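You operate a simulated robot arm through the tools that you are given. There is no shell and no other tool. Be economical: measure what you need, move in short steps, check, and stop when the job is done.

You are at the controls of a simulated two-armed robot. One attempt, no reset.

TASK
Switch the reel brake lever off. Take the shock sensor that says "C" and leave it on top of the blue ink bottle. Put the red pad on the red mat. Turn the red lock dial to 7. Fetch the repair card and set it on the green record. Take the cream clay weight and put it on the third shelf from the bottom of the short shelving. Put the gel can on the red mat away on the low shelf of the trolley. Put the rolled strap on the top of the wooden table away on the shelf under the packing bench. Take the yellow tin and leave it in the silver small bowl. Do these in any order. Set down upright: cream clay weight, gel can. The reel brake lever goes to its stop.

The check looks at the end state, three seconds after you hand in, the way a careful person would. Anything else that was tipped, shoved, dropped, spilled or broken makes it a failure.

THE ROBOT
Two 7-joint arms with fingered hands on one trunk, on a base that drives. Base frame: it is fixed to the floor where the robot stands at the start and does not move with it; the origin is under the middle of the robot, x ahead of it, y to its left, z up. Lengths are in mm, angles in rad, forces in N, time in s.
The left shoulder is at the start at [73, 154, 1209], the right one opposite. With the tool pointing down near the work surface each hand reaches from about 100 to 380 mm from the robot's upright axis, wherever it stands, measured 20 degrees to its own side. Places, roughly: blue ink bottle [-500, 4500, 750]; cream clay weight (7x7x8 cm) [-700, 4800, 800]; gel can [-1000, 4500, 750]; green record [-500, 4750, 750]; low shelf of the trolley [-1400, 2400, 100]; red lock dial [1300, 5200, 1000]; red mat [-900, 4500, 800]; red pad (6x5x4 cm) [1100, 4200, 900]; reel brake lever [600, 0, 900]; repair card [-750, 5250, 750]; rolled strap (8x8x4 cm) [-800, 4200, 800]; shelf under the packing bench [1000, 2800, 300]; shock sensor [1000, 3000, 750]; small bowl (16x19x7 cm) [1200, 4500, 900]; third shelf of the short shelving [-3600, 2900, 1200]; yellow tin [-1000, 4000, 250]. Payload 4 kg a hand.
The TCP of each hand is the grasp point between the finger pads, 30 mm short of the fingertips. In the tool frame z runs along the fingers and y along their closing line. The gripper opens to 104 mm. The gripper's body begins 35 mm behind the TCP. The gripper is a hand of 3 fingers: y runs from the thumb to the fingers, the wrist lies at [-15, -104, -178] in the tool frame.
Orientation is that of the tool frame in the base frame, as [roll, pitch, yaw] about the fixed x, y, z axes, in that order (R = Rz(yaw) Ry(pitch) Rx(roll)). With the fingers straight down and the wrist toward the robot, the tool's x, y and z point along [0, 1, 0], [1, 0, 0] and [0, 0, -1] of the base frame.

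THE INTERFACE
- The arms move only by the tool jog_arm. It takes "left_deltas", "right_deltas" or both (then of equal length, played together; a hand with none holds still); each is a list of rows, each an object (a shift or turn left out is 0) with "travel": the shift along the tool's x, y, z in mm, a list of three; "dr": the turn, a rotation vector about the tool's x, y, z in degrees, a list of three. In form: [{"travel": [dx, dy, dz], "dr": [ax, ay, az]}, ...]. A call has 1 to 12 rows; each row is the pose to reach, as a shift and turn from the pose commanded when the call began, along the tool's axes at that moment. A row lasts 0.2 s, in which the tool goes at most 50 mm and 0.15 rad; a call with a longer step from one row to the next is refused whole. Where a pose cannot be reached the arm comes as near as it can. A force on the tool above 40 N (or 10 N above the force at the start of the call, whichever is more), or a blocked arm, ends the call early, and 0.2 s more pass. In this call time passes only in rows, and 0.2 s behind the last. It gives the time, the measured TCP pose, the force on the tool (base axes), the opening and the grip force at its end, in the units of the frame above (readings bear some noise), with the torque about the TCP (base axes, N m) and any sound that the robot's microphone picked up.
- Cameras (640 x 400 px; columns grow to the right, rows downward): "scene" is now at [141.5, -1.8, 1438]; the picture's right is [-0.01, -1.00, -0.00], its down [-0.58, 0.01, -0.82] and it looks along [0.82, -0.01, -0.58] (base axes); focal length 284 px, centre (320, 200). "left" rides on the left gripper at [-64, -94, -117] in its tool frame; the picture's right is [-0.72, -0.33, 0.61], its down [0.64, -0.65, 0.40] and it looks along [0.27, 0.68, 0.68] (tool axes); focal length 238 px, centre (320, 200). "right" rides on the right gripper at [64, -94, -117] in its tool frame; the picture's right is [-0.72, 0.33, -0.61], its down [-0.64, -0.65, 0.40] and it looks along [-0.27, 0.68, 0.68] (tool axes); focal length 238 px, centre (320, 200). There is no depth. A picture from a camera that has moved, and an enlarged one, comes with that camera's place and axes in the base frame and with its lens.
- get_image(camera): a new picture of that camera. The clock stands still meanwhile.
- lift_body(by): slides the trunk up (or, below 0, down) by that many mm; the arms and the scene camera ride with it, the base frame stays. It gives what a move gives, with no picture.
- base_move(legs): drives the robot by 1 to 6 legs, each [ahead, left, turn to the left] in mm, mm and rad, along the robot's own axes; the way and the turn of a leg run together, so that a leg with both is an arc; at most 1500 mm and 3.142 rad a leg. The arms and the cameras ride along, it lands a little off, and it stops where it bumps. It gives what a move gives.
- curl_fingers(index, middle, thumb_bend, thumb_turn, hand): sets how far each is bent, from 0 (flat) to 100 (curled in); at 30 the hand is open as for a grip, at 70 the pads meet at the TCP. One left out holds its place. A second passes; each finger stops where it meets its share of the squeeze, and holds until it gets a number again. It is the only way to open and close the hand. It gives what a move gives, with no picture; readings hold the bend of each and the force on the fingers (four entries, about 0 where the hand has none), thumb and palm. thumb_turn goes from beside the hand (0) to across from the fingers (100), as for a grip.
- head_to(pan, tilt): turns the head with the scene camera to pan (to the left, within 1.501 rad either way) and tilt (down, from -0.506 to 1.204), counted from straight ahead of the robot. It gives what a move gives.
- zoom(camera, box): a new picture of the part [left, top, right, bottom] of that camera's present view, enlarged. The clock stands still meanwhile.
- job_done(): hands the job in; it is judged then, once.

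Go step by step. Nothing tells you exact positions but the pictures and the camera data: compare them with the known pose of the tool, close in by small moves and look again before you grip or let go. The budget is 483 turns and 226 pictures, counting those below and the enlarged ones. Unless the task says otherwise, let go and move clear before handing in, and close with one line.

The tools are called after "Request:" by a JSON object that holds its "op" and its "data". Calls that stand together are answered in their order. jog_arm: Moves the arms, as the interface text tells. Its arguments: {"type":"object","properties":{"left_deltas":{"type":"array","items":{"type":"object","properties":{"travel":{"type":"array","items":{"type":"number"}},"dr":{"type":"array","items":{"type":"number"}}}}},"right_deltas":{"type":"array","items":{"type":"object","properties":{"travel":{"type":"array","items":{"type":"number"}},"dr":{"type":"array","items":{"type":"number"}}}}}},"required":[]} The other tools are called the same way: lift_body (by) slides the trunk up or down; curl_fingers (index, middle, thumb_bend, thumb_turn, hand) moves the fingers one by one; base_move (legs) drives the base; head_to (pan, tilt) turns the head that bears the scene camera; get_image (camera) takes a picture; zoom (camera, box) takes an enlarged picture of a part of a camera's view; job_done () hands the job in.

At the start:

```text
time: 0.0
left_eef_pos: [604.5, 190.0, 1116.1]
left_tool_rot: [-3.14, 0.0, 1.571]
left_wrist_force: [0.3, -0.3, 1.0]
left_wrist_torque: [0.01, -0.02, 0.03]
left_width: 103.6
left_grip_force: 0.0
left_shape: jaw
left_bend: [30.0, 30.0, 30.0, 98.0]
left_finger forces: [0.0, 0.0, 0.0, 0.0, 0.0, 0.0]
right_eef_pos: [551.3, -265.3, 1223.2]
right_tool_rot: [-3.14, -0.002, 1.57]
right_wrist_force: [0.0, 1.5, 0.0]
right_wrist_torque: [0.02, -0.01, 0.01]
right_width: 103.4
right_grip_force: 0.0
right_shape: jaw
right_bend: [30.0, 30.0, 30.0, 98.0]
right_finger forces: [0.1, 0.0, 0.0, 0.0, 0.0, 0.0]
trunk travel left (down, up): [-625.0, 315.0]
robot x, y, heading: [0.2, 1.9, 0.004]
head pan, tilt: [-0.01, 0.611]
```

scene: 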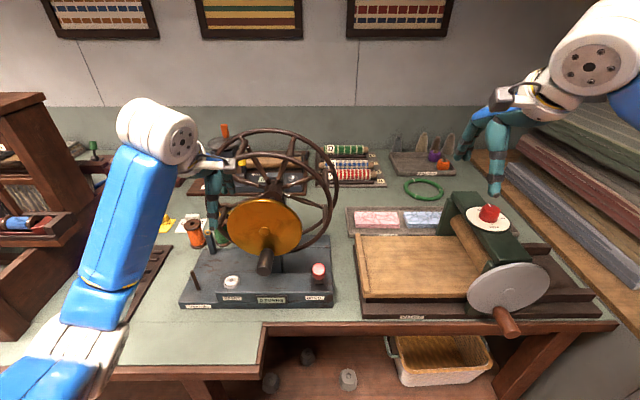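
right: 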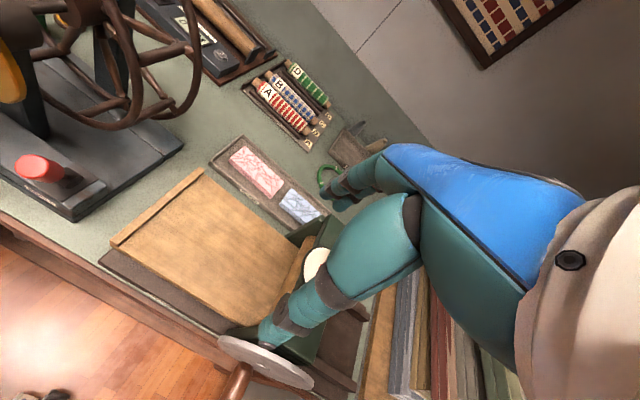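
left: 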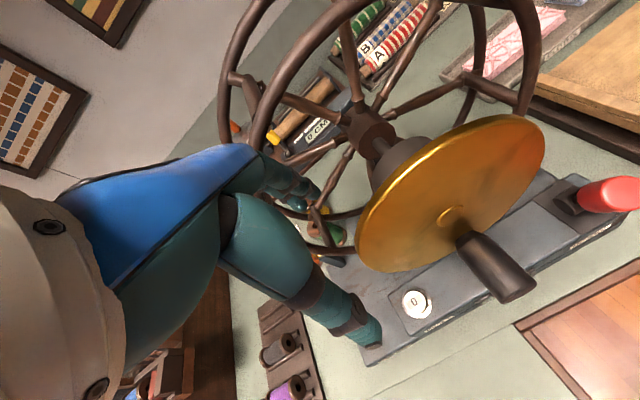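

I see a reel machine on a bench with a red-capped control, a white button and labels. I'll zoom in on it to find the brake lever.

Request:
{"op": "zoom", "data": {"camera": "scene", "box": [170, 220, 350, 320]}}

Request:
{"op": "zoom", "data": {"camera": "left", "box": [360, 150, 640, 350]}}

```text
3.56 times, centred on (260, 270) of scene
camera zoom: at [141.5, -1.8, 1438.0], right [-0.01, -1.0, 0.0], down [-0.58, 0.01, -0.82], along [0.82, -0.01, -0.58], focal length 1009 px, centre (533, -49)
```

zoom: 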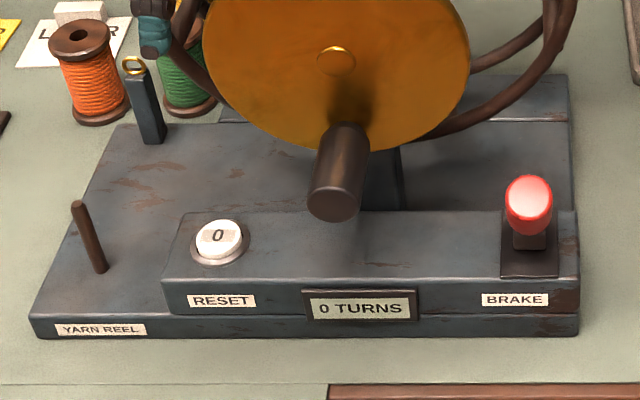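

```text
2.00 times, centred on (500, 250) of left
camera zoom: at [512.3, 127.5, 1234.7], right [-0.33, -0.72, -0.61], down [-0.65, 0.64, -0.4], along [0.68, 0.27, -0.68], focal length 477 px, centre (-40, 100)
```

zoom: 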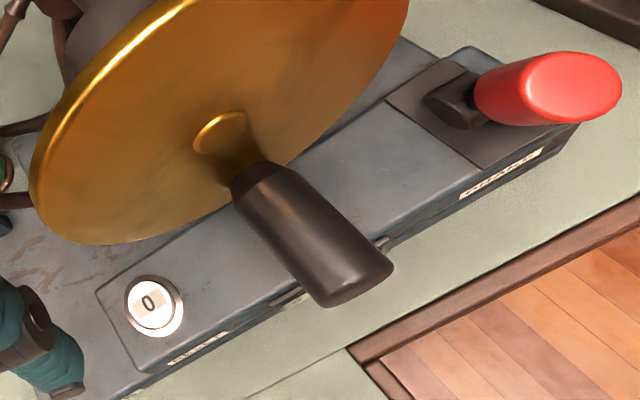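

The red-handled brake lever appears to lean towards the robot. I'll look closer for ON/OFF marks.

Request:
{"op": "zoom", "data": {"camera": "scene", "box": [298, 250, 346, 310]}}

Request:
{"op": "zoom", "data": {"camera": "right", "box": [0, 100, 200, 225]}}

```text
6.67 times, centred on (322, 280) of scene
camera zoom: at [141.5, -1.8, 1438.0], right [-0.01, -1.0, 0.0], down [-0.58, 0.01, -0.82], along [0.82, -0.01, -0.58], focal length 1892 px, centre (307, -333)
```

zoom: 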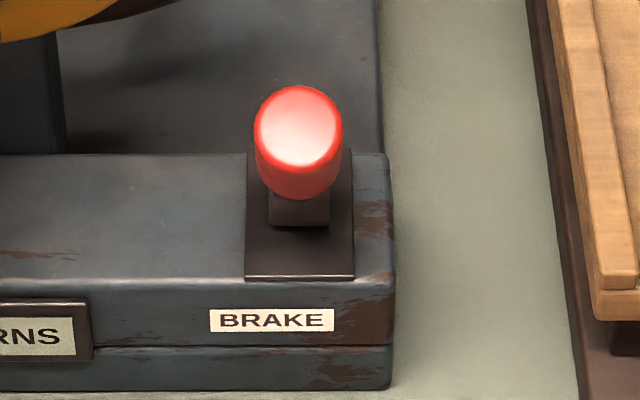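

```text
3.20 times, centred on (100, 162) of right
camera zoom: at [457.3, -201.4, 1339.7], right [0.33, -0.72, 0.61], down [-0.65, -0.64, -0.4], along [0.68, -0.27, -0.68], focal length 763 px, centre (1024, 320)
```

zoom: 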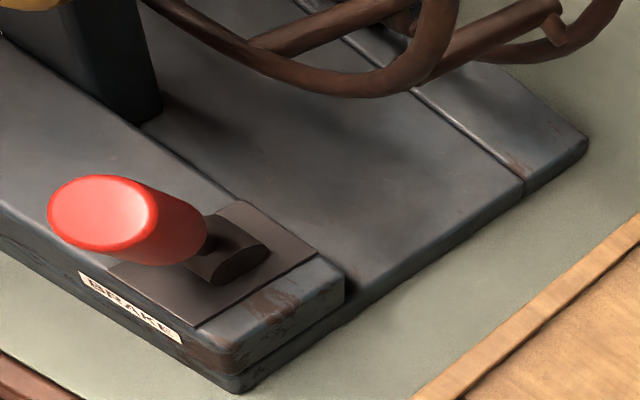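

The lever leans towards me (tip about x 566, z 953, pivot near x 600), so off should be pushing it away. I'll close the right hand to a point and bring it to the near side of the lever.

Request:
{"op": "curl_fingers", "data": {"hand": "right", "index": 70, "middle": 70, "thumb_bend": 70}}

Request:
{"op": "jog_arm", "data": {"right_deltas": [{"travel": [0, -45, 0]}, {"travel": [40, -70, 20]}, {"travel": [85, -80, 40]}, {"travel": [130, -80, 60]}, {"travel": [175, -80, 80]}, {"travel": [215, -80, 105]}, {"travel": [250, -80, 140]}, {"travel": [258, -75, 180]}]}}

Request:
{"op": "get_image", "data": {"camera": "scene"}}

```text
time: 1.0
left_eef_pos: [603.5, 191.0, 1118.0]
left_tool_rot: [3.141, 0.0, 1.57]
left_wrist_force: [-0.2, -0.2, -1.1]
left_wrist_torque: [0.03, -0.02, 0.06]
left_width: 103.8
left_grip_force: 0.0
left_shape: jaw
left_bend: [30.0, 30.0, 30.0, 98.0]
left_finger forces: [0.1, 0.1, 0.1, 0.1, 0.0, 0.0]
right_eef_pos: [548.9, -265.3, 1224.6]
right_tool_rot: [-3.14, -0.002, 1.57]
right_wrist_force: [-0.7, 0.2, -0.2]
right_wrist_torque: [0.02, 0.02, -0.02]
right_width: 1.5
right_grip_force: 0.0
right_shape: fingers
right_bend: [70.0, 70.0, 70.0, 98.0]
right_finger forces: [0.0, 0.0, 0.1, 0.1, 0.1, 0.0]
trunk travel left (down, up): [-625.0, 315.0]
robot x, y, heading: [-1.8, 1.7, 0.001]
head pan, tilt: [-0.01, 0.611]
```

```text
refused: row 2 steps farther than a row can; nothing moved
```

```text
218 pictures are left
camera scene: at [141.4, -1.8, 1438.0], right [-0.01, -1.0, 0.0], down [-0.58, 0.01, -0.82], along [0.82, -0.01, -0.58], focal length 284 px, centre (320, 200)
```

scene: 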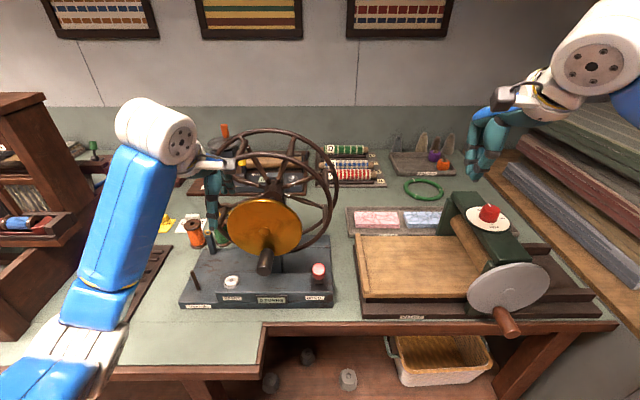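

The step was too long and refused; I'll take smaller rows with the same path.

Request:
{"op": "jog_arm", "data": {"right_deltas": [{"travel": [0, -45, 0]}, {"travel": [30, -75, 15]}, {"travel": [70, -85, 30]}, {"travel": [110, -85, 45]}, {"travel": [150, -85, 60]}, {"travel": [190, -85, 80]}, {"travel": [225, -85, 110]}, {"travel": [250, -85, 145]}, {"travel": [258, -85, 185]}]}}

Request:
{"op": "get_image", "data": {"camera": "scene"}}

Request:
{"op": "get_image", "data": {"camera": "right"}}

```text
time: 3.0
left_eef_pos: [602.8, 191.2, 1118.7]
left_tool_rot: [-3.141, -0.001, 1.571]
left_wrist_force: [0.4, -1.9, 1.0]
left_wrist_torque: [0.02, 0.05, 0.03]
left_width: 103.7
left_grip_force: 0.0
left_shape: jaw
left_bend: [30.0, 30.0, 30.0, 98.0]
left_finger forces: [0.0, 0.0, 0.1, 0.0, 0.0, 0.0]
right_eef_pos: [464.6, -6.6, 1041.4]
right_tool_rot: [-3.14, -0.001, 1.569]
right_wrist_force: [-0.5, -0.2, -0.7]
right_wrist_torque: [0.0, 0.01, -0.01]
right_width: 1.3
right_grip_force: 0.2
right_shape: fingers
right_bend: [70.0, 70.0, 70.0, 98.0]
right_finger forces: [0.0, 0.1, 0.0, 0.0, 0.1, 0.0]
trunk travel left (down, up): [-625.0, 315.0]
robot x, y, heading: [-0.3, 2.5, 0.001]
head pan, tilt: [-0.01, 0.611]
```

```text
217 pictures are left
camera scene: at [142.3, -0.5, 1438.0], right [-0.01, -1.0, 0.0], down [-0.58, 0.01, -0.82], along [0.82, -0.01, -0.58], focal length 284 px, centre (320, 200)
```

scene: 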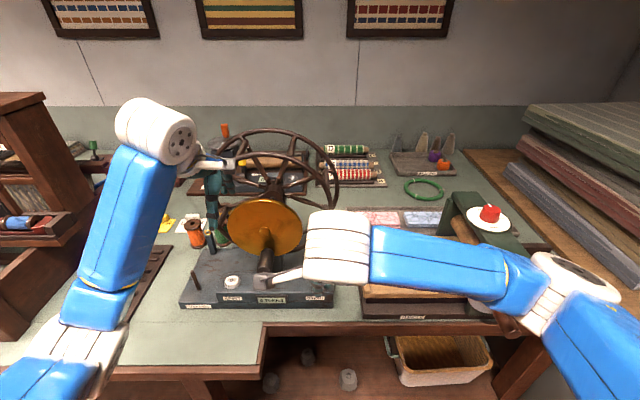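

```text
216 pictures are left
camera right: at [370.1, 57.6, 1157.3], right [0.32, -0.72, 0.61], down [-0.65, -0.64, -0.4], along [0.68, -0.27, -0.68], focal length 238 px, centre (320, 200)
```

right: 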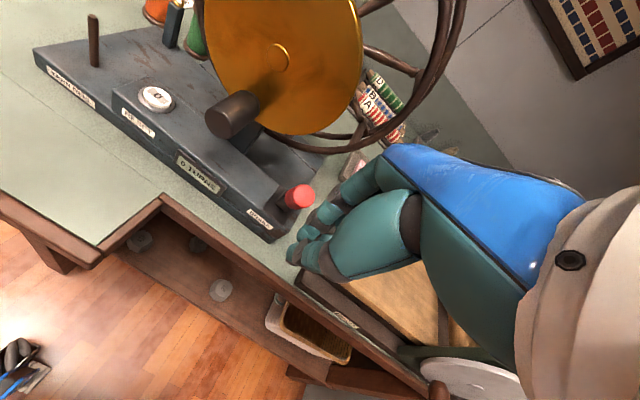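

The right hand is now in front of the lever. I'll lower it to lever height and push slowly forward.

Request:
{"op": "jog_arm", "data": {"right_deltas": [{"travel": [-3, 0, 45]}, {"travel": [-3, 0, 90]}, {"travel": [-3, 0, 98]}, {"travel": [-3, 25, 98]}]}}

Request:
{"op": "zoom", "data": {"camera": "right", "box": [220, 100, 420, 300]}}

```text
time: 4.0
left_eef_pos: [604.0, 192.1, 1117.6]
left_tool_rot: [-3.141, 0.0, 1.571]
left_wrist_force: [0.6, 0.2, -0.2]
left_wrist_torque: [-0.01, 0.01, 0.03]
left_width: 103.9
left_grip_force: 0.0
left_shape: jaw
left_bend: [30.0, 30.0, 30.0, 98.0]
left_finger forces: [0.1, 0.1, 0.0, 0.0, 0.1, 0.1]
right_eef_pos: [489.4, -8.3, 941.9]
right_tool_rot: [-3.141, 0.002, 1.571]
right_wrist_force: [1.4, 0.3, -1.0]
right_wrist_torque: [0.04, -0.02, 0.04]
right_width: 1.1
right_grip_force: 0.0
right_shape: fingers
right_bend: [70.0, 70.0, 70.0, 98.0]
right_finger forces: [0.1, 0.1, 0.1, 0.0, 0.1, 0.1]
trunk travel left (down, up): [-625.0, 315.0]
robot x, y, heading: [-0.3, 2.6, 0.0]
head pan, tilt: [-0.01, 0.611]
```

```text
2.00 times, centred on (320, 200) of right
camera zoom: at [395.2, 55.9, 1057.6], right [0.33, -0.72, 0.61], down [-0.65, -0.64, -0.4], along [0.68, -0.27, -0.68], focal length 477 px, centre (320, 200)
```

zoom: 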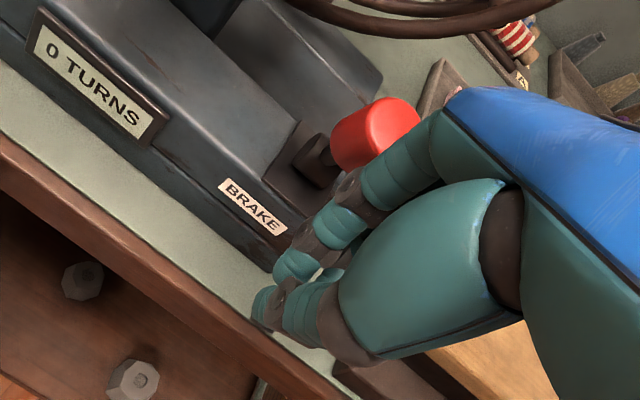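

The hand is lined up behind the red handle. Pushing ahead in small rows.

Request:
{"op": "jog_arm", "data": {"right_deltas": [{"travel": [0, 20, 0]}, {"travel": [0, 40, 0]}, {"travel": [0, 55, 0]}, {"travel": [0, 70, 0]}, {"travel": [0, 85, 0]}, {"travel": [0, 100, 0]}, {"travel": [0, 115, 0]}, {"travel": [0, 130, 0]}]}}

Request:
{"op": "get_image", "data": {"camera": "right"}}

```text
time: 5.7
left_eef_pos: [594.6, 186.2, 1123.5]
left_tool_rot: [3.132, -0.004, 1.571]
left_wrist_force: [0.4, 0.3, -1.2]
left_wrist_torque: [-0.04, -0.01, 0.01]
left_width: 103.5
left_grip_force: 0.1
left_shape: jaw
left_bend: [30.0, 30.0, 30.0, 98.0]
left_finger forces: [0.0, 0.0, 0.0, 0.0, 0.0, 0.0]
right_eef_pos: [592.3, -10.4, 944.5]
right_tool_rot: [-3.134, 0.0, 1.574]
right_wrist_force: [-34.2, -13.7, 16.1]
right_wrist_torque: [0.17, -0.84, -0.44]
right_width: 0.0
right_grip_force: 22.0
right_shape: fingers
right_bend: [70.0, 70.0, 68.0, 97.0]
right_finger forces: [24.1, 19.8, 0.1, 0.0, 0.0, 0.0]
trunk travel left (down, up): [-625.0, 315.0]
robot x, y, heading: [0.9, -0.7, -0.001]
head pan, tilt: [-0.01, 0.611]
stopped in row 8 (right hand): the force on the tool passed its limit at 45 N (the readings are from after the stop); the commanded pose is now the measured one
```

```text
214 pictures are left
camera right: at [497.8, 52.1, 1060.2], right [0.33, -0.72, 0.61], down [-0.65, -0.64, -0.4], along [0.68, -0.27, -0.68], focal length 238 px, centre (320, 200)
```

right: 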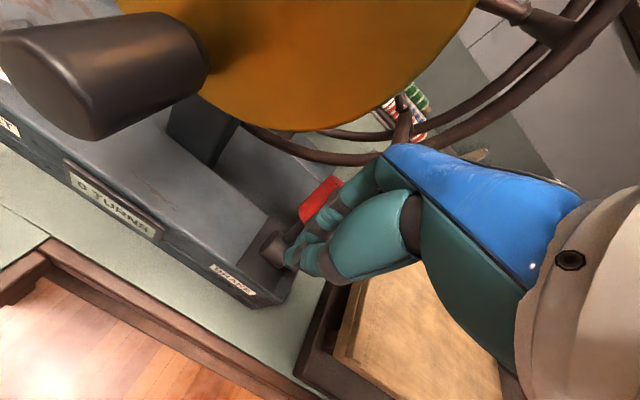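

The push met a stop with the handle now leaning away. I'll back off and check the lever.

Request:
{"op": "jog_arm", "data": {"right_deltas": [{"travel": [0, -40, 0]}, {"travel": [0, -80, 0]}, {"travel": [0, -110, 0]}, {"travel": [-20, -120, -40]}, {"travel": [-50, -120, -75]}, {"travel": [-90, -120, -100]}, {"travel": [-130, -120, -120]}, {"travel": [-170, -120, -130]}, {"travel": [-210, -120, -130]}]}}

Request:
{"op": "zoom", "data": {"camera": "left", "box": [360, 150, 640, 350]}}

Request:
{"op": "zoom", "data": {"camera": "scene", "box": [170, 210, 350, 320]}}

```text
time: 7.7
left_eef_pos: [600.6, 188.2, 1119.6]
left_tool_rot: [3.14, -0.001, 1.572]
left_wrist_force: [1.1, 0.8, -0.2]
left_wrist_torque: [0.01, 0.01, 0.0]
left_width: 103.7
left_grip_force: 0.1
left_shape: jaw
left_bend: [30.0, 30.0, 30.0, 98.0]
left_finger forces: [0.0, 0.1, 0.0, 0.0, 0.0, 0.0]
right_eef_pos: [482.5, -222.8, 1071.3]
right_tool_rot: [-3.134, -0.001, 1.575]
right_wrist_force: [-0.3, 0.3, -0.1]
right_wrist_torque: [-0.01, -0.03, -0.03]
right_width: 1.1
right_grip_force: 0.1
right_shape: fingers
right_bend: [70.0, 70.0, 70.0, 97.0]
right_finger forces: [0.0, 0.1, 0.0, 0.0, 0.0, 0.0]
trunk travel left (down, up): [-625.0, 315.0]
robot x, y, heading: [-2.8, -0.5, 0.002]
head pan, tilt: [-0.01, 0.611]
```

```text
2.00 times, centred on (500, 250) of left
camera zoom: at [507.7, 125.7, 1236.7], right [-0.32, -0.72, -0.62], down [-0.65, 0.64, -0.4], along [0.69, 0.27, -0.68], focal length 477 px, centre (-40, 100)
```

zoom: 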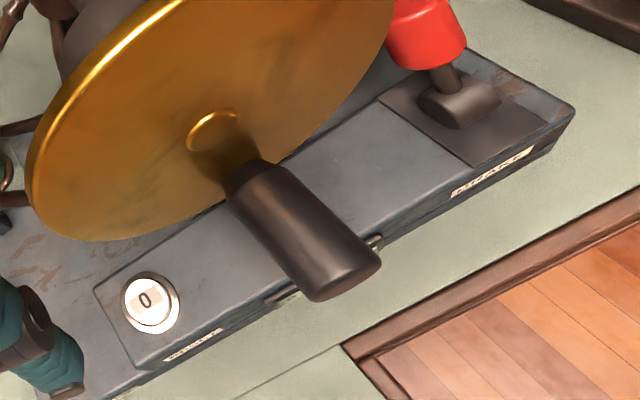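

```text
3.56 times, centred on (260, 265) of scene
camera zoom: at [139.7, -4.0, 1438.2], right [-0.01, -1.0, 0.0], down [-0.58, 0.01, -0.82], along [0.82, -0.01, -0.58], focal length 1009 px, centre (533, -31)
```

zoom: 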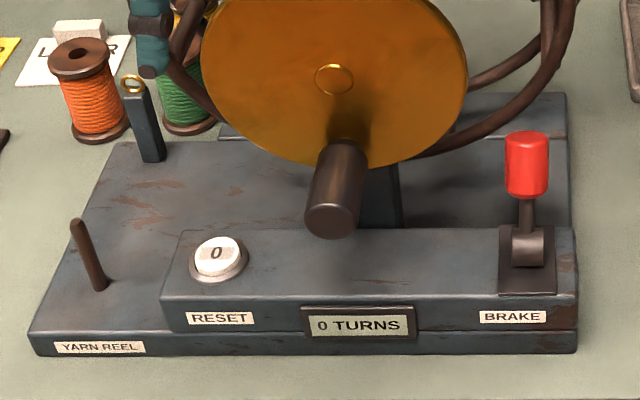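

The brake lever now leans away at its stop. Next I'll look around to plan driving.

Request:
{"op": "head_to", "data": {"pan": 1.5, "tilt": 0.3}}

Request:
{"op": "get_image", "data": {"camera": "scene"}}

Request:
{"op": "head_to", "data": {"pan": 0.7, "tilt": 0.3}}

Request:
{"op": "get_image", "data": {"camera": "scene"}}

```text
time: 9.3
left_eef_pos: [602.6, 190.4, 1118.6]
left_tool_rot: [3.14, 0.0, 1.571]
left_wrist_force: [-0.2, 0.6, 0.8]
left_wrist_torque: [-0.01, -0.01, 0.0]
left_width: 103.7
left_grip_force: 0.1
left_shape: jaw
left_bend: [30.0, 30.0, 30.0, 98.0]
left_finger forces: [0.0, 0.1, 0.0, 0.1, 0.0, 0.0]
right_eef_pos: [483.0, -219.9, 1069.1]
right_tool_rot: [-3.132, 0.0, 1.576]
right_wrist_force: [-0.3, 0.0, -0.3]
right_wrist_torque: [-0.03, 0.0, -0.02]
right_width: 0.8
right_grip_force: 0.1
right_shape: fingers
right_bend: [70.0, 70.0, 70.0, 97.0]
right_finger forces: [0.0, 0.0, 0.0, 0.1, 0.1, 0.0]
trunk travel left (down, up): [-625.0, 315.0]
robot x, y, heading: [-4.9, 0.9, 0.002]
head pan, tilt: [1.499, 0.3]
```

```text
211 pictures are left
camera scene: at [59.8, 92.2, 1466.7], right [1.0, -0.07, 0.0], down [-0.02, -0.29, -0.96], along [0.07, 0.95, -0.3], focal length 284 px, centre (320, 200)
```

scene: 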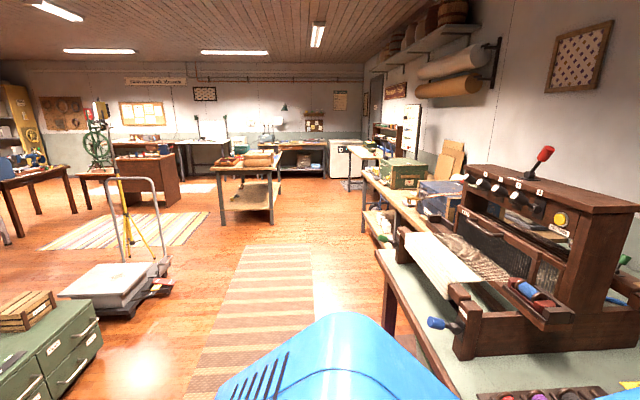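

```text
time: 10.4
left_eef_pos: [602.5, 189.8, 1119.1]
left_tool_rot: [3.139, 0.0, 1.571]
left_wrist_force: [1.5, 0.8, 0.5]
left_wrist_torque: [0.0, 0.03, -0.03]
left_width: 103.7
left_grip_force: 0.2
left_shape: jaw
left_bend: [30.0, 30.0, 30.0, 98.0]
left_finger forces: [0.0, 0.1, 0.0, 0.1, 0.1, 0.0]
right_eef_pos: [483.4, -220.0, 1069.7]
right_tool_rot: [-3.131, 0.002, 1.576]
right_wrist_force: [0.2, 0.3, 0.5]
right_wrist_torque: [0.0, -0.02, -0.03]
right_width: 1.0
right_grip_force: 0.0
right_shape: fingers
right_bend: [70.0, 70.0, 70.0, 97.0]
right_finger forces: [0.1, 0.0, 0.0, 0.0, 0.1, 0.1]
trunk travel left (down, up): [-625.0, 315.0]
robot x, y, heading: [5.4, 0.2, 0.006]
head pan, tilt: [0.7, 0.3]
```

```text
210 pictures are left
camera scene: at [124.3, 59.3, 1466.5], right [0.64, -0.76, 0.0], down [-0.23, -0.19, -0.95], along [0.73, 0.62, -0.3], focal length 284 px, centre (320, 200)
```

scene: 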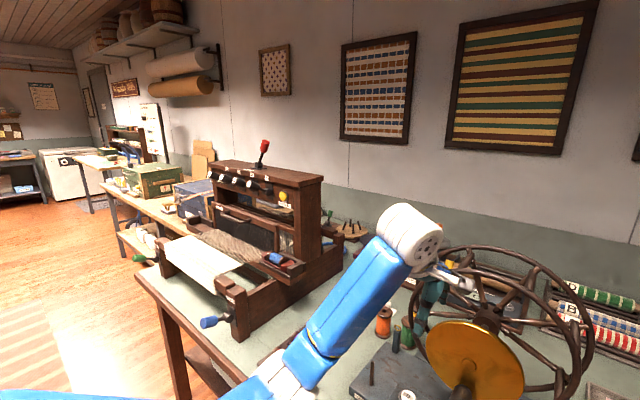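

The wooden table is down the room on the left, the packing bench on the right. I'll pull the arms in, back off and turn to face down the room.

Request:
{"op": "jog_arm", "data": {"left_deltas": [{"travel": [0, -45, 0]}, {"travel": [0, -90, 0]}, {"travel": [0, -135, 0]}, {"travel": [0, -180, -20]}, {"travel": [0, -220, -40]}, {"travel": [0, -250, -60]}], "right_deltas": [{"travel": [0, -30, 0]}, {"travel": [0, -60, -20]}, {"travel": [0, -90, -40]}, {"travel": [0, -110, -70]}, {"travel": [0, -120, -90]}, {"travel": [0, -130, -110]}]}}

Request:
{"op": "base_move", "data": {"legs": [[-300, 0, 0], [0, 0, 1.57]]}}

Request:
{"op": "head_to", "data": {"pan": 0, "tilt": 0.35}}

Request:
{"op": "get_image", "data": {"camera": "scene"}}

```text
time: 11.8
left_eef_pos: [410.3, 177.5, 1186.2]
left_tool_rot: [-3.141, 0.0, 1.563]
left_wrist_force: [0.0, 0.7, 0.9]
left_wrist_torque: [-0.01, 0.02, 0.01]
left_width: 103.9
left_grip_force: 0.0
left_shape: jaw
left_bend: [30.0, 30.0, 30.0, 98.0]
left_finger forces: [0.0, 0.1, 0.0, 0.1, 0.0, 0.1]
left hand out of reach, approached as far as the arm can: row 5, 6
right_eef_pos: [406.6, -222.5, 1166.1]
right_tool_rot: [-3.128, 0.002, 1.575]
right_wrist_force: [0.4, 0.5, -0.8]
right_wrist_torque: [0.01, -0.01, -0.01]
right_width: 0.9
right_grip_force: 0.1
right_shape: fingers
right_bend: [70.0, 70.0, 70.0, 98.0]
right_finger forces: [0.0, 0.0, 0.0, 0.0, 0.1, 0.0]
right hand out of reach, approached as far as the arm can: row 2, 3, 4, 5, 6
trunk travel left (down, up): [-625.0, 315.0]
robot x, y, heading: [1.0, 0.1, -0.004]
head pan, tilt: [0.7, 0.3]
```

```text
time: 17.6
left_eef_pos: [-459.7, 415.9, 1187.7]
left_tool_rot: [3.138, -0.001, 3.107]
left_wrist_force: [0.1, -1.0, 0.4]
left_wrist_torque: [0.01, 0.03, -0.02]
left_width: 104.0
left_grip_force: 0.1
left_shape: jaw
left_bend: [30.0, 30.0, 30.0, 98.0]
left_finger forces: [0.0, 0.0, 0.1, 0.1, 0.0, 0.1]
right_eef_pos: [-60.8, 402.2, 1165.9]
right_tool_rot: [-3.13, -0.001, 3.122]
right_wrist_force: [-0.2, -0.9, 0.5]
right_wrist_torque: [0.0, 0.02, -0.03]
right_width: 0.7
right_grip_force: 0.0
right_shape: fingers
right_bend: [70.0, 70.0, 70.0, 98.0]
right_finger forces: [0.0, 0.0, 0.0, 0.0, 0.0, 0.0]
trunk travel left (down, up): [-625.0, 315.0]
robot x, y, heading: [-295.4, -0.3, 1.547]
head pan, tilt: [0.7, 0.3]
```

```text
time: 18.7
left_eef_pos: [-461.0, 414.3, 1185.5]
left_tool_rot: [3.138, -0.002, 3.107]
left_wrist_force: [0.4, -0.5, -0.7]
left_wrist_torque: [0.0, -0.01, -0.03]
left_width: 103.9
left_grip_force: 0.0
left_shape: jaw
left_bend: [30.0, 30.0, 30.0, 98.0]
left_finger forces: [0.0, 0.0, 0.0, 0.0, 0.0, 0.1]
right_eef_pos: [-61.5, 399.8, 1166.5]
right_tool_rot: [-3.134, 0.002, 3.12]
right_wrist_force: [-0.4, 0.0, -0.3]
right_wrist_torque: [0.0, 0.03, 0.04]
right_width: 1.0
right_grip_force: 0.0
right_shape: fingers
right_bend: [70.0, 70.0, 70.0, 98.0]
right_finger forces: [0.0, 0.0, 0.0, 0.1, 0.0, 0.1]
trunk travel left (down, up): [-625.0, 315.0]
robot x, y, heading: [-295.3, 0.9, 1.544]
head pan, tilt: [0.0, 0.351]
```

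```text
209 pictures are left
camera scene: at [-291.5, 146.8, 1461.8], right [1.0, -0.03, 0.0], down [-0.01, -0.35, -0.94], along [0.02, 0.94, -0.35], focal length 284 px, centre (320, 200)
```

scene: 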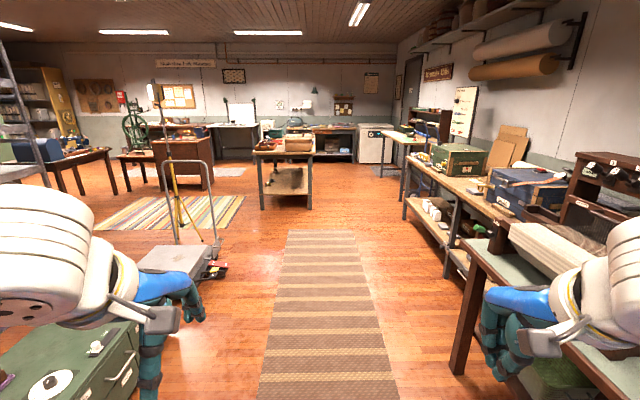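

I'm now facing down the room; the packing bench front edge is around x 780 on the right. I'll drive to y≈2950 and turn to face it.

Request:
{"op": "base_move", "data": {"legs": [[1450, 0, 0], [1450, -200, 0], [0, 0, -1.545]]}}

Request:
{"op": "get_image", "data": {"camera": "scene"}}

```text
time: 36.4
left_eef_pos: [368.9, 3044.2, 1186.7]
left_tool_rot: [3.137, -0.001, 1.564]
left_wrist_force: [0.2, -0.5, -0.1]
left_wrist_torque: [0.01, 0.02, -0.03]
left_width: 103.6
left_grip_force: 0.0
left_shape: jaw
left_bend: [30.0, 30.0, 30.0, 98.0]
left_finger forces: [0.1, 0.1, 0.1, 0.0, 0.0, 0.0]
right_eef_pos: [366.4, 2644.0, 1166.3]
right_tool_rot: [-3.133, 0.003, 1.577]
right_wrist_force: [-0.2, -0.3, -0.5]
right_wrist_torque: [0.0, -0.03, 0.02]
right_width: 1.0
right_grip_force: 0.0
right_shape: fingers
right_bend: [70.0, 70.0, 70.0, 98.0]
right_finger forces: [0.1, 0.1, 0.0, 0.0, 0.0, 0.0]
trunk travel left (down, up): [-625.0, 315.0]
robot x, y, heading: [-39.8, 2862.7, 0.004]
head pan, tilt: [0.0, 0.351]
```

```text
208 pictures are left
camera scene: at [106.9, 2866.5, 1461.8], right [0.0, -1.0, 0.0], down [-0.35, 0.0, -0.94], along [0.94, 0.0, -0.35], focal length 284 px, centre (320, 200)
```

scene: 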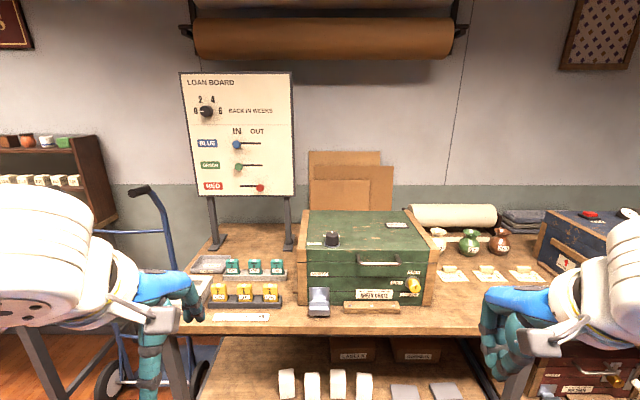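

I see the packing bench with two rows of small lettered devices at the left and a shelf below. Zooming to read them.

Request:
{"op": "zoom", "data": {"camera": "scene", "box": [180, 240, 340, 340]}}

Request:
{"op": "zoom", "data": {"camera": "scene", "box": [180, 320, 500, 400]}}

```text
4.00 times, centred on (260, 290) of scene
camera zoom: at [106.9, 2866.5, 1461.8], right [0.0, -1.0, 0.0], down [-0.35, 0.0, -0.94], along [0.94, 0.0, -0.35], focal length 1136 px, centre (560, -160)
```

zoom: 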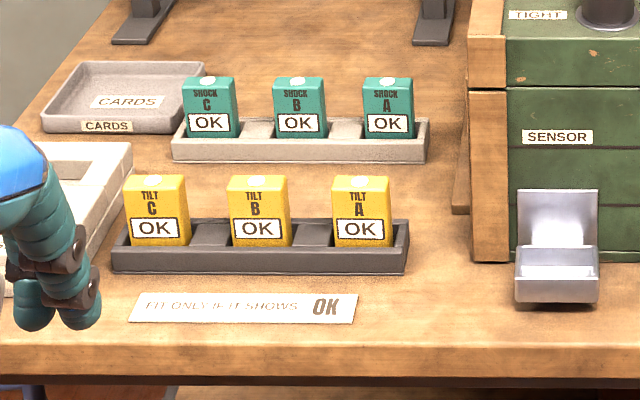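

```text
2.00 times, centred on (340, 360) of scene
camera zoom: at [106.9, 2866.5, 1461.8], right [0.0, -1.0, 0.0], down [-0.35, 0.0, -0.94], along [0.94, 0.0, -0.35], focal length 568 px, centre (280, -120)
```

zoom: 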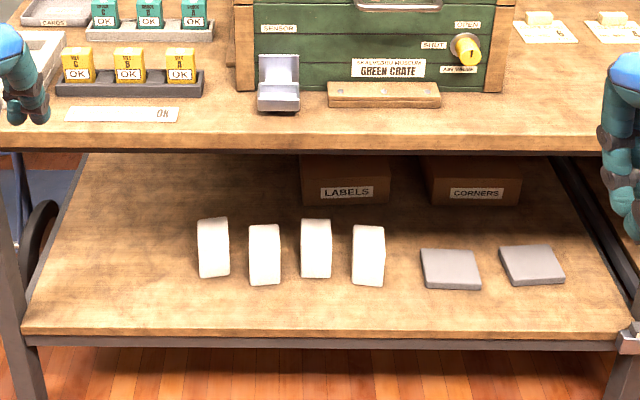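

The shock sensor "C" is the left teal one, about (1095, 3225). I'll drive closer, lined up with the left hand, and lower the trunk.

Request:
{"op": "base_move", "data": {"legs": [[480, 150, 0]]}}

Request:
{"op": "head_to", "data": {"pan": 0.3, "tilt": 0.7}}

Request:
{"op": "get_image", "data": {"camera": "scene"}}

Request:
{"op": "get_image", "data": {"camera": "left"}}

```text
time: 39.3
left_eef_pos: [843.2, 3197.8, 1189.0]
left_tool_rot: [3.137, -0.004, 1.569]
left_wrist_force: [0.3, 0.4, 0.6]
left_wrist_torque: [0.01, 0.03, -0.01]
left_width: 103.6
left_grip_force: 0.1
left_shape: jaw
left_bend: [30.0, 30.0, 30.0, 98.0]
left_finger forces: [0.0, 0.0, 0.0, 0.0, 0.0, 0.1]
right_eef_pos: [841.9, 2796.8, 1165.3]
right_tool_rot: [-3.134, 0.001, 1.58]
right_wrist_force: [0.6, 0.7, 0.0]
right_wrist_torque: [-0.01, -0.01, -0.01]
right_width: 1.2
right_grip_force: 0.1
right_shape: fingers
right_bend: [70.0, 70.0, 70.0, 98.0]
right_finger forces: [0.1, 0.0, 0.1, 0.1, 0.1, 0.1]
trunk travel left (down, up): [-625.0, 315.0]
robot x, y, heading: [439.2, 3018.2, 0.003]
head pan, tilt: [0.0, 0.351]
```

```text
time: 40.2
left_eef_pos: [843.5, 3198.8, 1186.9]
left_tool_rot: [3.136, -0.003, 1.569]
left_wrist_force: [0.1, -0.2, 1.1]
left_wrist_torque: [0.0, 0.0, 0.01]
left_width: 103.8
left_grip_force: 0.1
left_shape: jaw
left_bend: [30.0, 30.0, 30.0, 98.0]
left_finger forces: [0.1, 0.1, 0.1, 0.0, 0.1, 0.0]
right_eef_pos: [843.3, 2799.3, 1168.2]
right_tool_rot: [-3.134, 0.002, 1.581]
right_wrist_force: [-0.3, -0.5, 0.0]
right_wrist_torque: [0.02, -0.01, 0.01]
right_width: 1.2
right_grip_force: 0.1
right_shape: fingers
right_bend: [70.0, 70.0, 70.0, 98.0]
right_finger forces: [0.0, 0.1, 0.1, 0.1, 0.1, 0.0]
trunk travel left (down, up): [-625.0, 315.0]
robot x, y, heading: [435.3, 3017.4, 0.003]
head pan, tilt: [0.3, 0.7]
```

```text
205 pictures are left
camera scene: at [571.5, 3045.9, 1430.4], right [0.3, -0.95, 0.0], down [-0.62, -0.19, -0.76], along [0.73, 0.23, -0.65], focal length 284 px, centre (320, 200)
```

scene: 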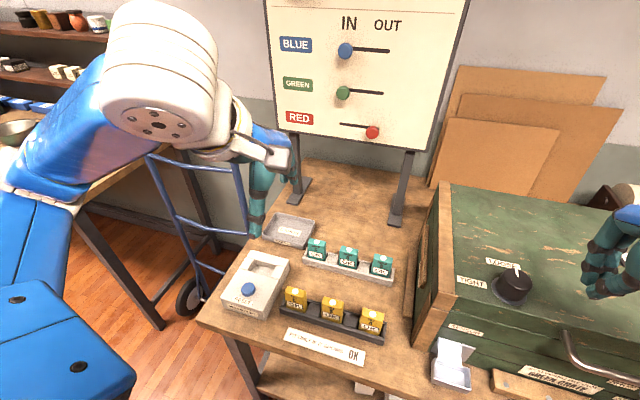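

```text
204 pictures are left
camera left: at [749.9, 3136.3, 1304.5], right [-0.32, -0.72, -0.62], down [-0.65, 0.64, -0.41], along [0.69, 0.27, -0.67], focal length 238 px, centre (320, 200)
```

left: 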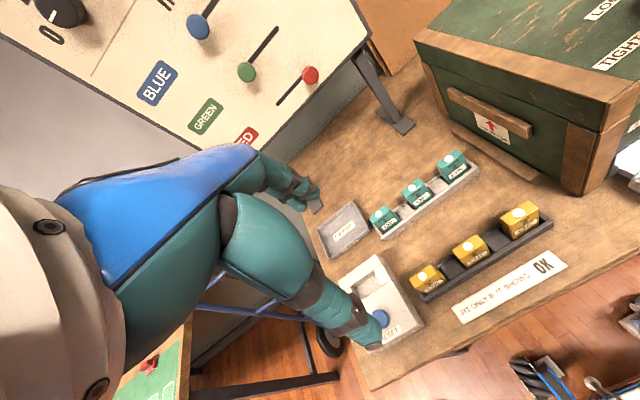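

Sensor C's top is near (1075, 3210, 815). I'll lower the trunk and extend the left hand above it.

Request:
{"op": "lift_body", "data": {"by": -200}}

Request:
{"op": "jog_arm", "data": {"left_deltas": [{"travel": [0, 45, 0]}, {"travel": [3, 90, 0]}, {"travel": [6, 135, 0]}, {"travel": [10, 180, 0]}, {"travel": [12, 215, 0]}]}}

Request:
{"op": "get_image", "data": {"camera": "left"}}

Request:
{"op": "get_image", "data": {"camera": "scene"}}

```text
time: 41.8
left_eef_pos: [840.1, 3200.2, 1024.3]
left_tool_rot: [3.131, 0.001, 1.568]
left_wrist_force: [0.2, 0.2, -0.5]
left_wrist_torque: [-0.01, 0.0, -0.03]
left_width: 104.0
left_grip_force: 0.0
left_shape: jaw
left_bend: [30.0, 30.0, 30.0, 98.0]
left_finger forces: [0.1, 0.0, 0.0, 0.0, 0.0, 0.0]
right_eef_pos: [840.5, 2799.9, 1010.3]
right_tool_rot: [3.123, -0.002, 1.578]
right_wrist_force: [-12.6, -0.2, 11.1]
right_wrist_torque: [-0.12, -0.48, -0.09]
right_width: 1.1
right_grip_force: 8.1
right_shape: fingers
right_bend: [70.0, 70.0, 70.0, 98.0]
right_finger forces: [0.0, 17.3, 0.0, 0.0, 0.0, 0.1]
trunk travel left (down, up): [-461.0, 479.0]
robot x, y, heading: [438.6, 3021.1, 0.004]
head pan, tilt: [0.3, 0.7]
stopped: the force on the tool passed its limit at 48 N (the readings are from after the stop); the commanded pose is now the measured one
```

```text
time: 43.0
left_eef_pos: [1054.6, 3209.4, 1026.9]
left_tool_rot: [3.134, 0.0, 1.569]
left_wrist_force: [-0.8, 0.4, -0.1]
left_wrist_torque: [0.01, 0.01, 0.0]
left_width: 103.9
left_grip_force: 0.1
left_shape: jaw
left_bend: [30.0, 30.0, 30.0, 98.0]
left_finger forces: [0.0, 0.1, 0.0, 0.0, 0.0, 0.1]
right_eef_pos: [841.3, 2799.6, 1010.5]
right_tool_rot: [3.126, -0.001, 1.578]
right_wrist_force: [-10.5, -0.3, 11.8]
right_wrist_torque: [-0.12, -0.45, -0.14]
right_width: 1.1
right_grip_force: 8.2
right_shape: fingers
right_bend: [70.0, 70.0, 70.0, 98.0]
right_finger forces: [0.0, 16.1, 0.0, 0.0, 0.0, 0.0]
trunk travel left (down, up): [-461.0, 479.0]
robot x, y, heading: [439.0, 3021.8, 0.005]
head pan, tilt: [0.3, 0.7]
```

```text
203 pictures are left
camera left: at [959.9, 3147.0, 1144.4], right [-0.32, -0.72, -0.62], down [-0.65, 0.64, -0.41], along [0.69, 0.27, -0.67], focal length 238 px, centre (320, 200)
```

left: 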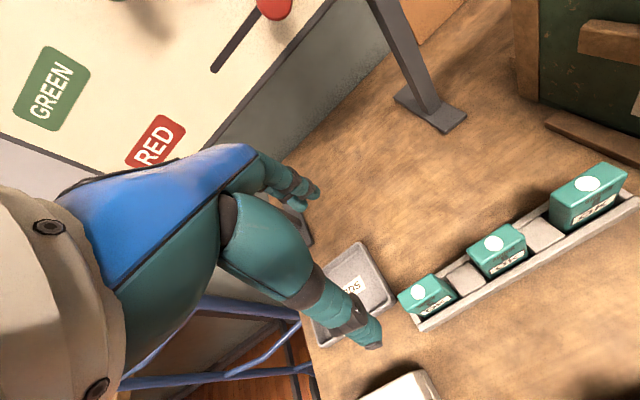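

```text
202 pictures are left
camera scene: at [566.7, 3046.8, 1267.3], right [0.3, -0.95, 0.0], down [-0.61, -0.19, -0.77], along [0.73, 0.23, -0.64], focal length 284 px, centre (320, 200)
```

scene: 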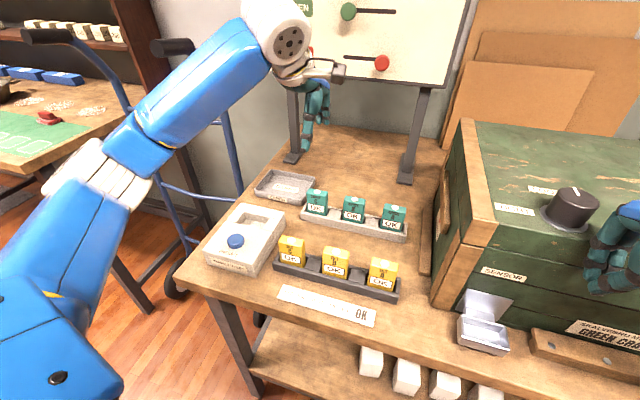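

My right hand touched the crate's lid while lowering. I'll raise the trunk a bit, then move the right hand back to clear it.

Request:
{"op": "jog_arm", "data": {"right_deltas": [{"travel": [0, -10, -15]}, {"travel": [0, -20, -40]}, {"travel": [20, -25, -60]}]}}

Request:
{"op": "get_image", "data": {"camera": "right"}}

```text
time: 43.8
left_eef_pos: [1058.2, 3210.5, 1025.2]
left_tool_rot: [3.136, -0.001, 1.569]
left_wrist_force: [0.4, 1.2, -0.5]
left_wrist_torque: [0.02, 0.03, 0.04]
left_width: 103.8
left_grip_force: 0.0
left_shape: jaw
left_bend: [30.0, 30.0, 30.0, 98.0]
left_finger forces: [0.0, 0.0, 0.0, 0.0, 0.1, 0.0]
right_eef_pos: [816.5, 2820.2, 1068.3]
right_tool_rot: [3.131, -0.002, 1.576]
right_wrist_force: [-0.4, 0.8, -0.7]
right_wrist_torque: [-0.03, 0.03, -0.03]
right_width: 0.7
right_grip_force: 0.0
right_shape: fingers
right_bend: [70.0, 70.0, 70.0, 98.0]
right_finger forces: [0.1, 0.1, 0.1, 0.0, 0.1, 0.1]
right hand out of reach, approached as far as the arm can: row 1
trunk travel left (down, up): [-461.0, 479.0]
robot x, y, heading: [435.2, 3018.3, 0.003]
head pan, tilt: [0.3, 0.7]
```

```text
201 pictures are left
camera right: at [721.6, 2883.5, 1183.7], right [0.32, -0.72, 0.62], down [-0.64, -0.64, -0.41], along [0.69, -0.26, -0.67], focal length 238 px, centre (320, 200)
```

right: 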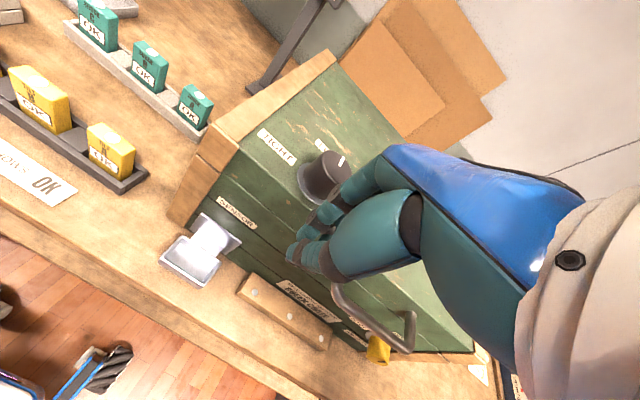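

Crate looks unmoved. Sensor C's knob triangulates to (1037, 3203, 868). I'll lower the left hand to just above it and check.

Request:
{"op": "jog_arm", "data": {"left_deltas": [{"travel": [-3, -10, 40]}, {"travel": [-6, -20, 80]}, {"travel": [-6, -20, 105]}]}}

Request:
{"op": "get_image", "data": {"camera": "left"}}

Request:
{"op": "zoom", "data": {"camera": "scene", "box": [220, 100, 460, 300]}}

```text
time: 44.6
left_eef_pos: [1038.4, 3203.6, 921.6]
left_tool_rot: [3.134, -0.002, 1.569]
left_wrist_force: [-0.3, -0.1, 0.3]
left_wrist_torque: [0.02, -0.02, 0.0]
left_width: 103.7
left_grip_force: 0.0
left_shape: jaw
left_bend: [30.0, 30.0, 30.0, 98.0]
left_finger forces: [0.1, 0.0, 0.1, 0.0, 0.1, 0.0]
right_eef_pos: [817.3, 2817.6, 1068.3]
right_tool_rot: [3.132, 0.0, 1.578]
right_wrist_force: [-0.2, 0.7, 0.1]
right_wrist_torque: [-0.02, 0.0, 0.01]
right_width: 1.1
right_grip_force: 0.1
right_shape: fingers
right_bend: [70.0, 70.0, 70.0, 98.0]
right_finger forces: [0.0, 0.0, 0.0, 0.1, 0.1, 0.0]
trunk travel left (down, up): [-461.0, 479.0]
robot x, y, heading: [436.6, 3016.3, 0.007]
head pan, tilt: [0.3, 0.7]
```

```text
200 pictures are left
camera left: at [943.4, 3141.7, 1038.7], right [-0.32, -0.72, -0.62], down [-0.65, 0.64, -0.41], along [0.69, 0.27, -0.67], focal length 238 px, centre (320, 200)
```

left: 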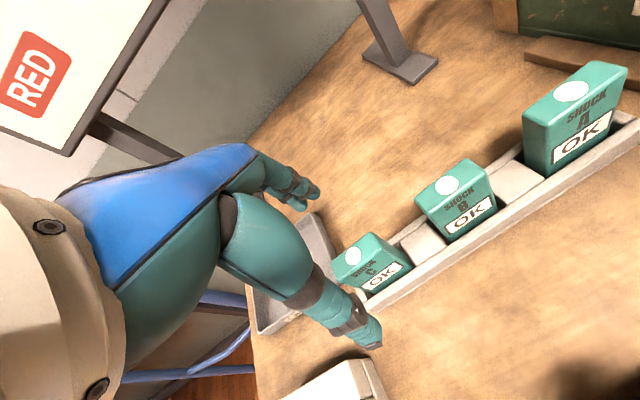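

```text
2.00 times, centred on (340, 200) of scene
camera zoom: at [571.5, 3046.6, 1266.7], right [0.3, -0.95, 0.0], down [-0.62, -0.19, -0.76], along [0.73, 0.23, -0.65], focal length 568 px, centre (280, 200)
```

zoom: 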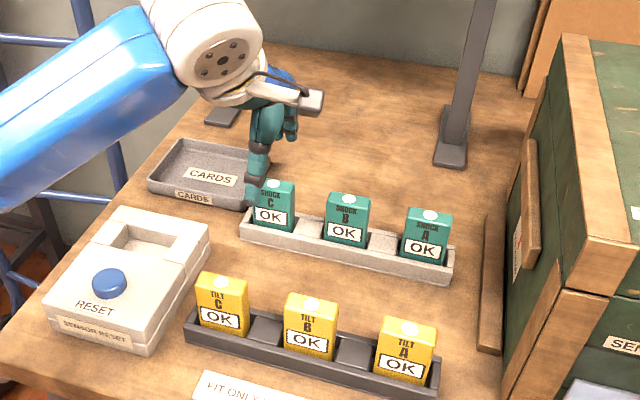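

Alignment is good. Descending to grip height and closing the left hand.

Request:
{"op": "jog_arm", "data": {"left_deltas": [{"travel": [2, 2, 25]}, {"travel": [2, 3, 54]}]}}

Request:
{"op": "get_image", "data": {"camera": "left"}}

```text
time: 45.2
left_eef_pos: [1041.9, 3207.9, 865.3]
left_tool_rot: [3.134, -0.001, 1.568]
left_wrist_force: [-1.0, -0.5, 0.4]
left_wrist_torque: [0.01, 0.03, -0.02]
left_width: 103.8
left_grip_force: 0.1
left_shape: jaw
left_bend: [30.0, 30.0, 30.0, 98.0]
left_finger forces: [0.0, 0.0, 0.1, 0.1, 0.0, 0.0]
right_eef_pos: [817.8, 2819.6, 1066.8]
right_tool_rot: [3.131, -0.003, 1.577]
right_wrist_force: [0.1, -0.3, -0.5]
right_wrist_torque: [0.02, 0.01, -0.01]
right_width: 1.2
right_grip_force: 0.0
right_shape: fingers
right_bend: [70.0, 70.0, 70.0, 98.0]
right_finger forces: [0.0, 0.0, 0.1, 0.0, 0.0, 0.0]
trunk travel left (down, up): [-461.0, 479.0]
robot x, y, heading: [440.0, 3018.9, 0.012]
head pan, tilt: [0.3, 0.7]
```

```text
198 pictures are left
camera left: at [948.8, 3143.9, 983.7], right [-0.32, -0.72, -0.62], down [-0.65, 0.64, -0.41], along [0.69, 0.27, -0.67], focal length 238 px, centre (320, 200)
```

left: 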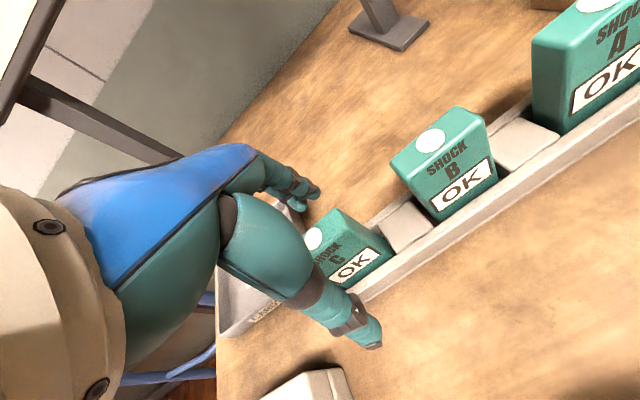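

The knob sits exactly at the grasp point. Closing and lifting.

Request:
{"op": "curl_fingers", "data": {"hand": "left", "index": 70, "middle": 70, "thumb_bend": 70}}

Request:
{"op": "jog_arm", "data": {"left_deltas": [{"travel": [0, 0, -20]}, {"travel": [0, 0, -60]}, {"travel": [0, 0, -105]}, {"travel": [0, 0, -150]}]}}

Request:
{"op": "get_image", "data": {"camera": "left"}}

```text
time: 46.2
left_eef_pos: [1042.5, 3206.8, 866.9]
left_tool_rot: [3.135, -0.002, 1.57]
left_wrist_force: [-1.4, 0.2, 0.1]
left_wrist_torque: [0.02, 0.07, -0.03]
left_width: 16.3
left_grip_force: 7.0
left_shape: fingers
left_bend: [66.0, 67.0, 63.0, 97.0]
left_finger forces: [3.0, 3.0, 0.1, 0.1, 7.2, 0.0]
right_eef_pos: [817.1, 2818.5, 1068.1]
right_tool_rot: [3.13, -0.005, 1.578]
right_wrist_force: [-0.2, -0.3, 0.4]
right_wrist_torque: [0.03, 0.0, 0.0]
right_width: 1.0
right_grip_force: 0.1
right_shape: fingers
right_bend: [70.0, 70.0, 70.0, 98.0]
right_finger forces: [0.0, 0.0, 0.1, 0.0, 0.0, 0.1]
trunk travel left (down, up): [-461.0, 479.0]
robot x, y, heading: [436.5, 3024.0, 0.008]
head pan, tilt: [0.3, 0.7]
```

```text
time: 47.2
left_eef_pos: [1039.5, 3206.2, 1018.5]
left_tool_rot: [3.135, -0.001, 1.568]
left_wrist_force: [0.4, -0.3, -1.9]
left_wrist_torque: [0.04, -0.01, 0.02]
left_width: 15.6
left_grip_force: 5.8
left_shape: fingers
left_bend: [66.0, 68.0, 64.0, 97.0]
left_finger forces: [3.9, 2.4, 0.0, 0.0, 6.1, 0.0]
right_eef_pos: [816.6, 2818.6, 1068.9]
right_tool_rot: [3.129, -0.004, 1.577]
right_wrist_force: [0.8, -0.1, 0.2]
right_wrist_torque: [-0.01, 0.03, 0.01]
right_width: 0.9
right_grip_force: 0.2
right_shape: fingers
right_bend: [70.0, 70.0, 70.0, 98.0]
right_finger forces: [0.1, 0.1, 0.0, 0.0, 0.0, 0.0]
trunk travel left (down, up): [-461.0, 479.0]
robot x, y, heading: [437.2, 3018.4, 0.008]
head pan, tilt: [0.3, 0.7]
```

```text
197 pictures are left
camera left: at [945.9, 3142.5, 1134.4], right [-0.32, -0.72, -0.62], down [-0.65, 0.64, -0.41], along [0.69, 0.27, -0.67], focal length 238 px, centre (320, 200)
```

left: 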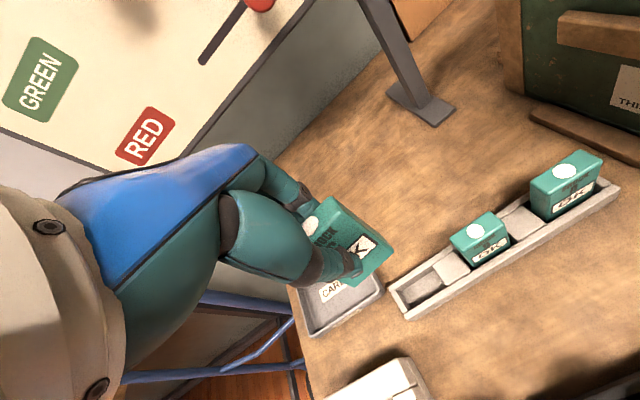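

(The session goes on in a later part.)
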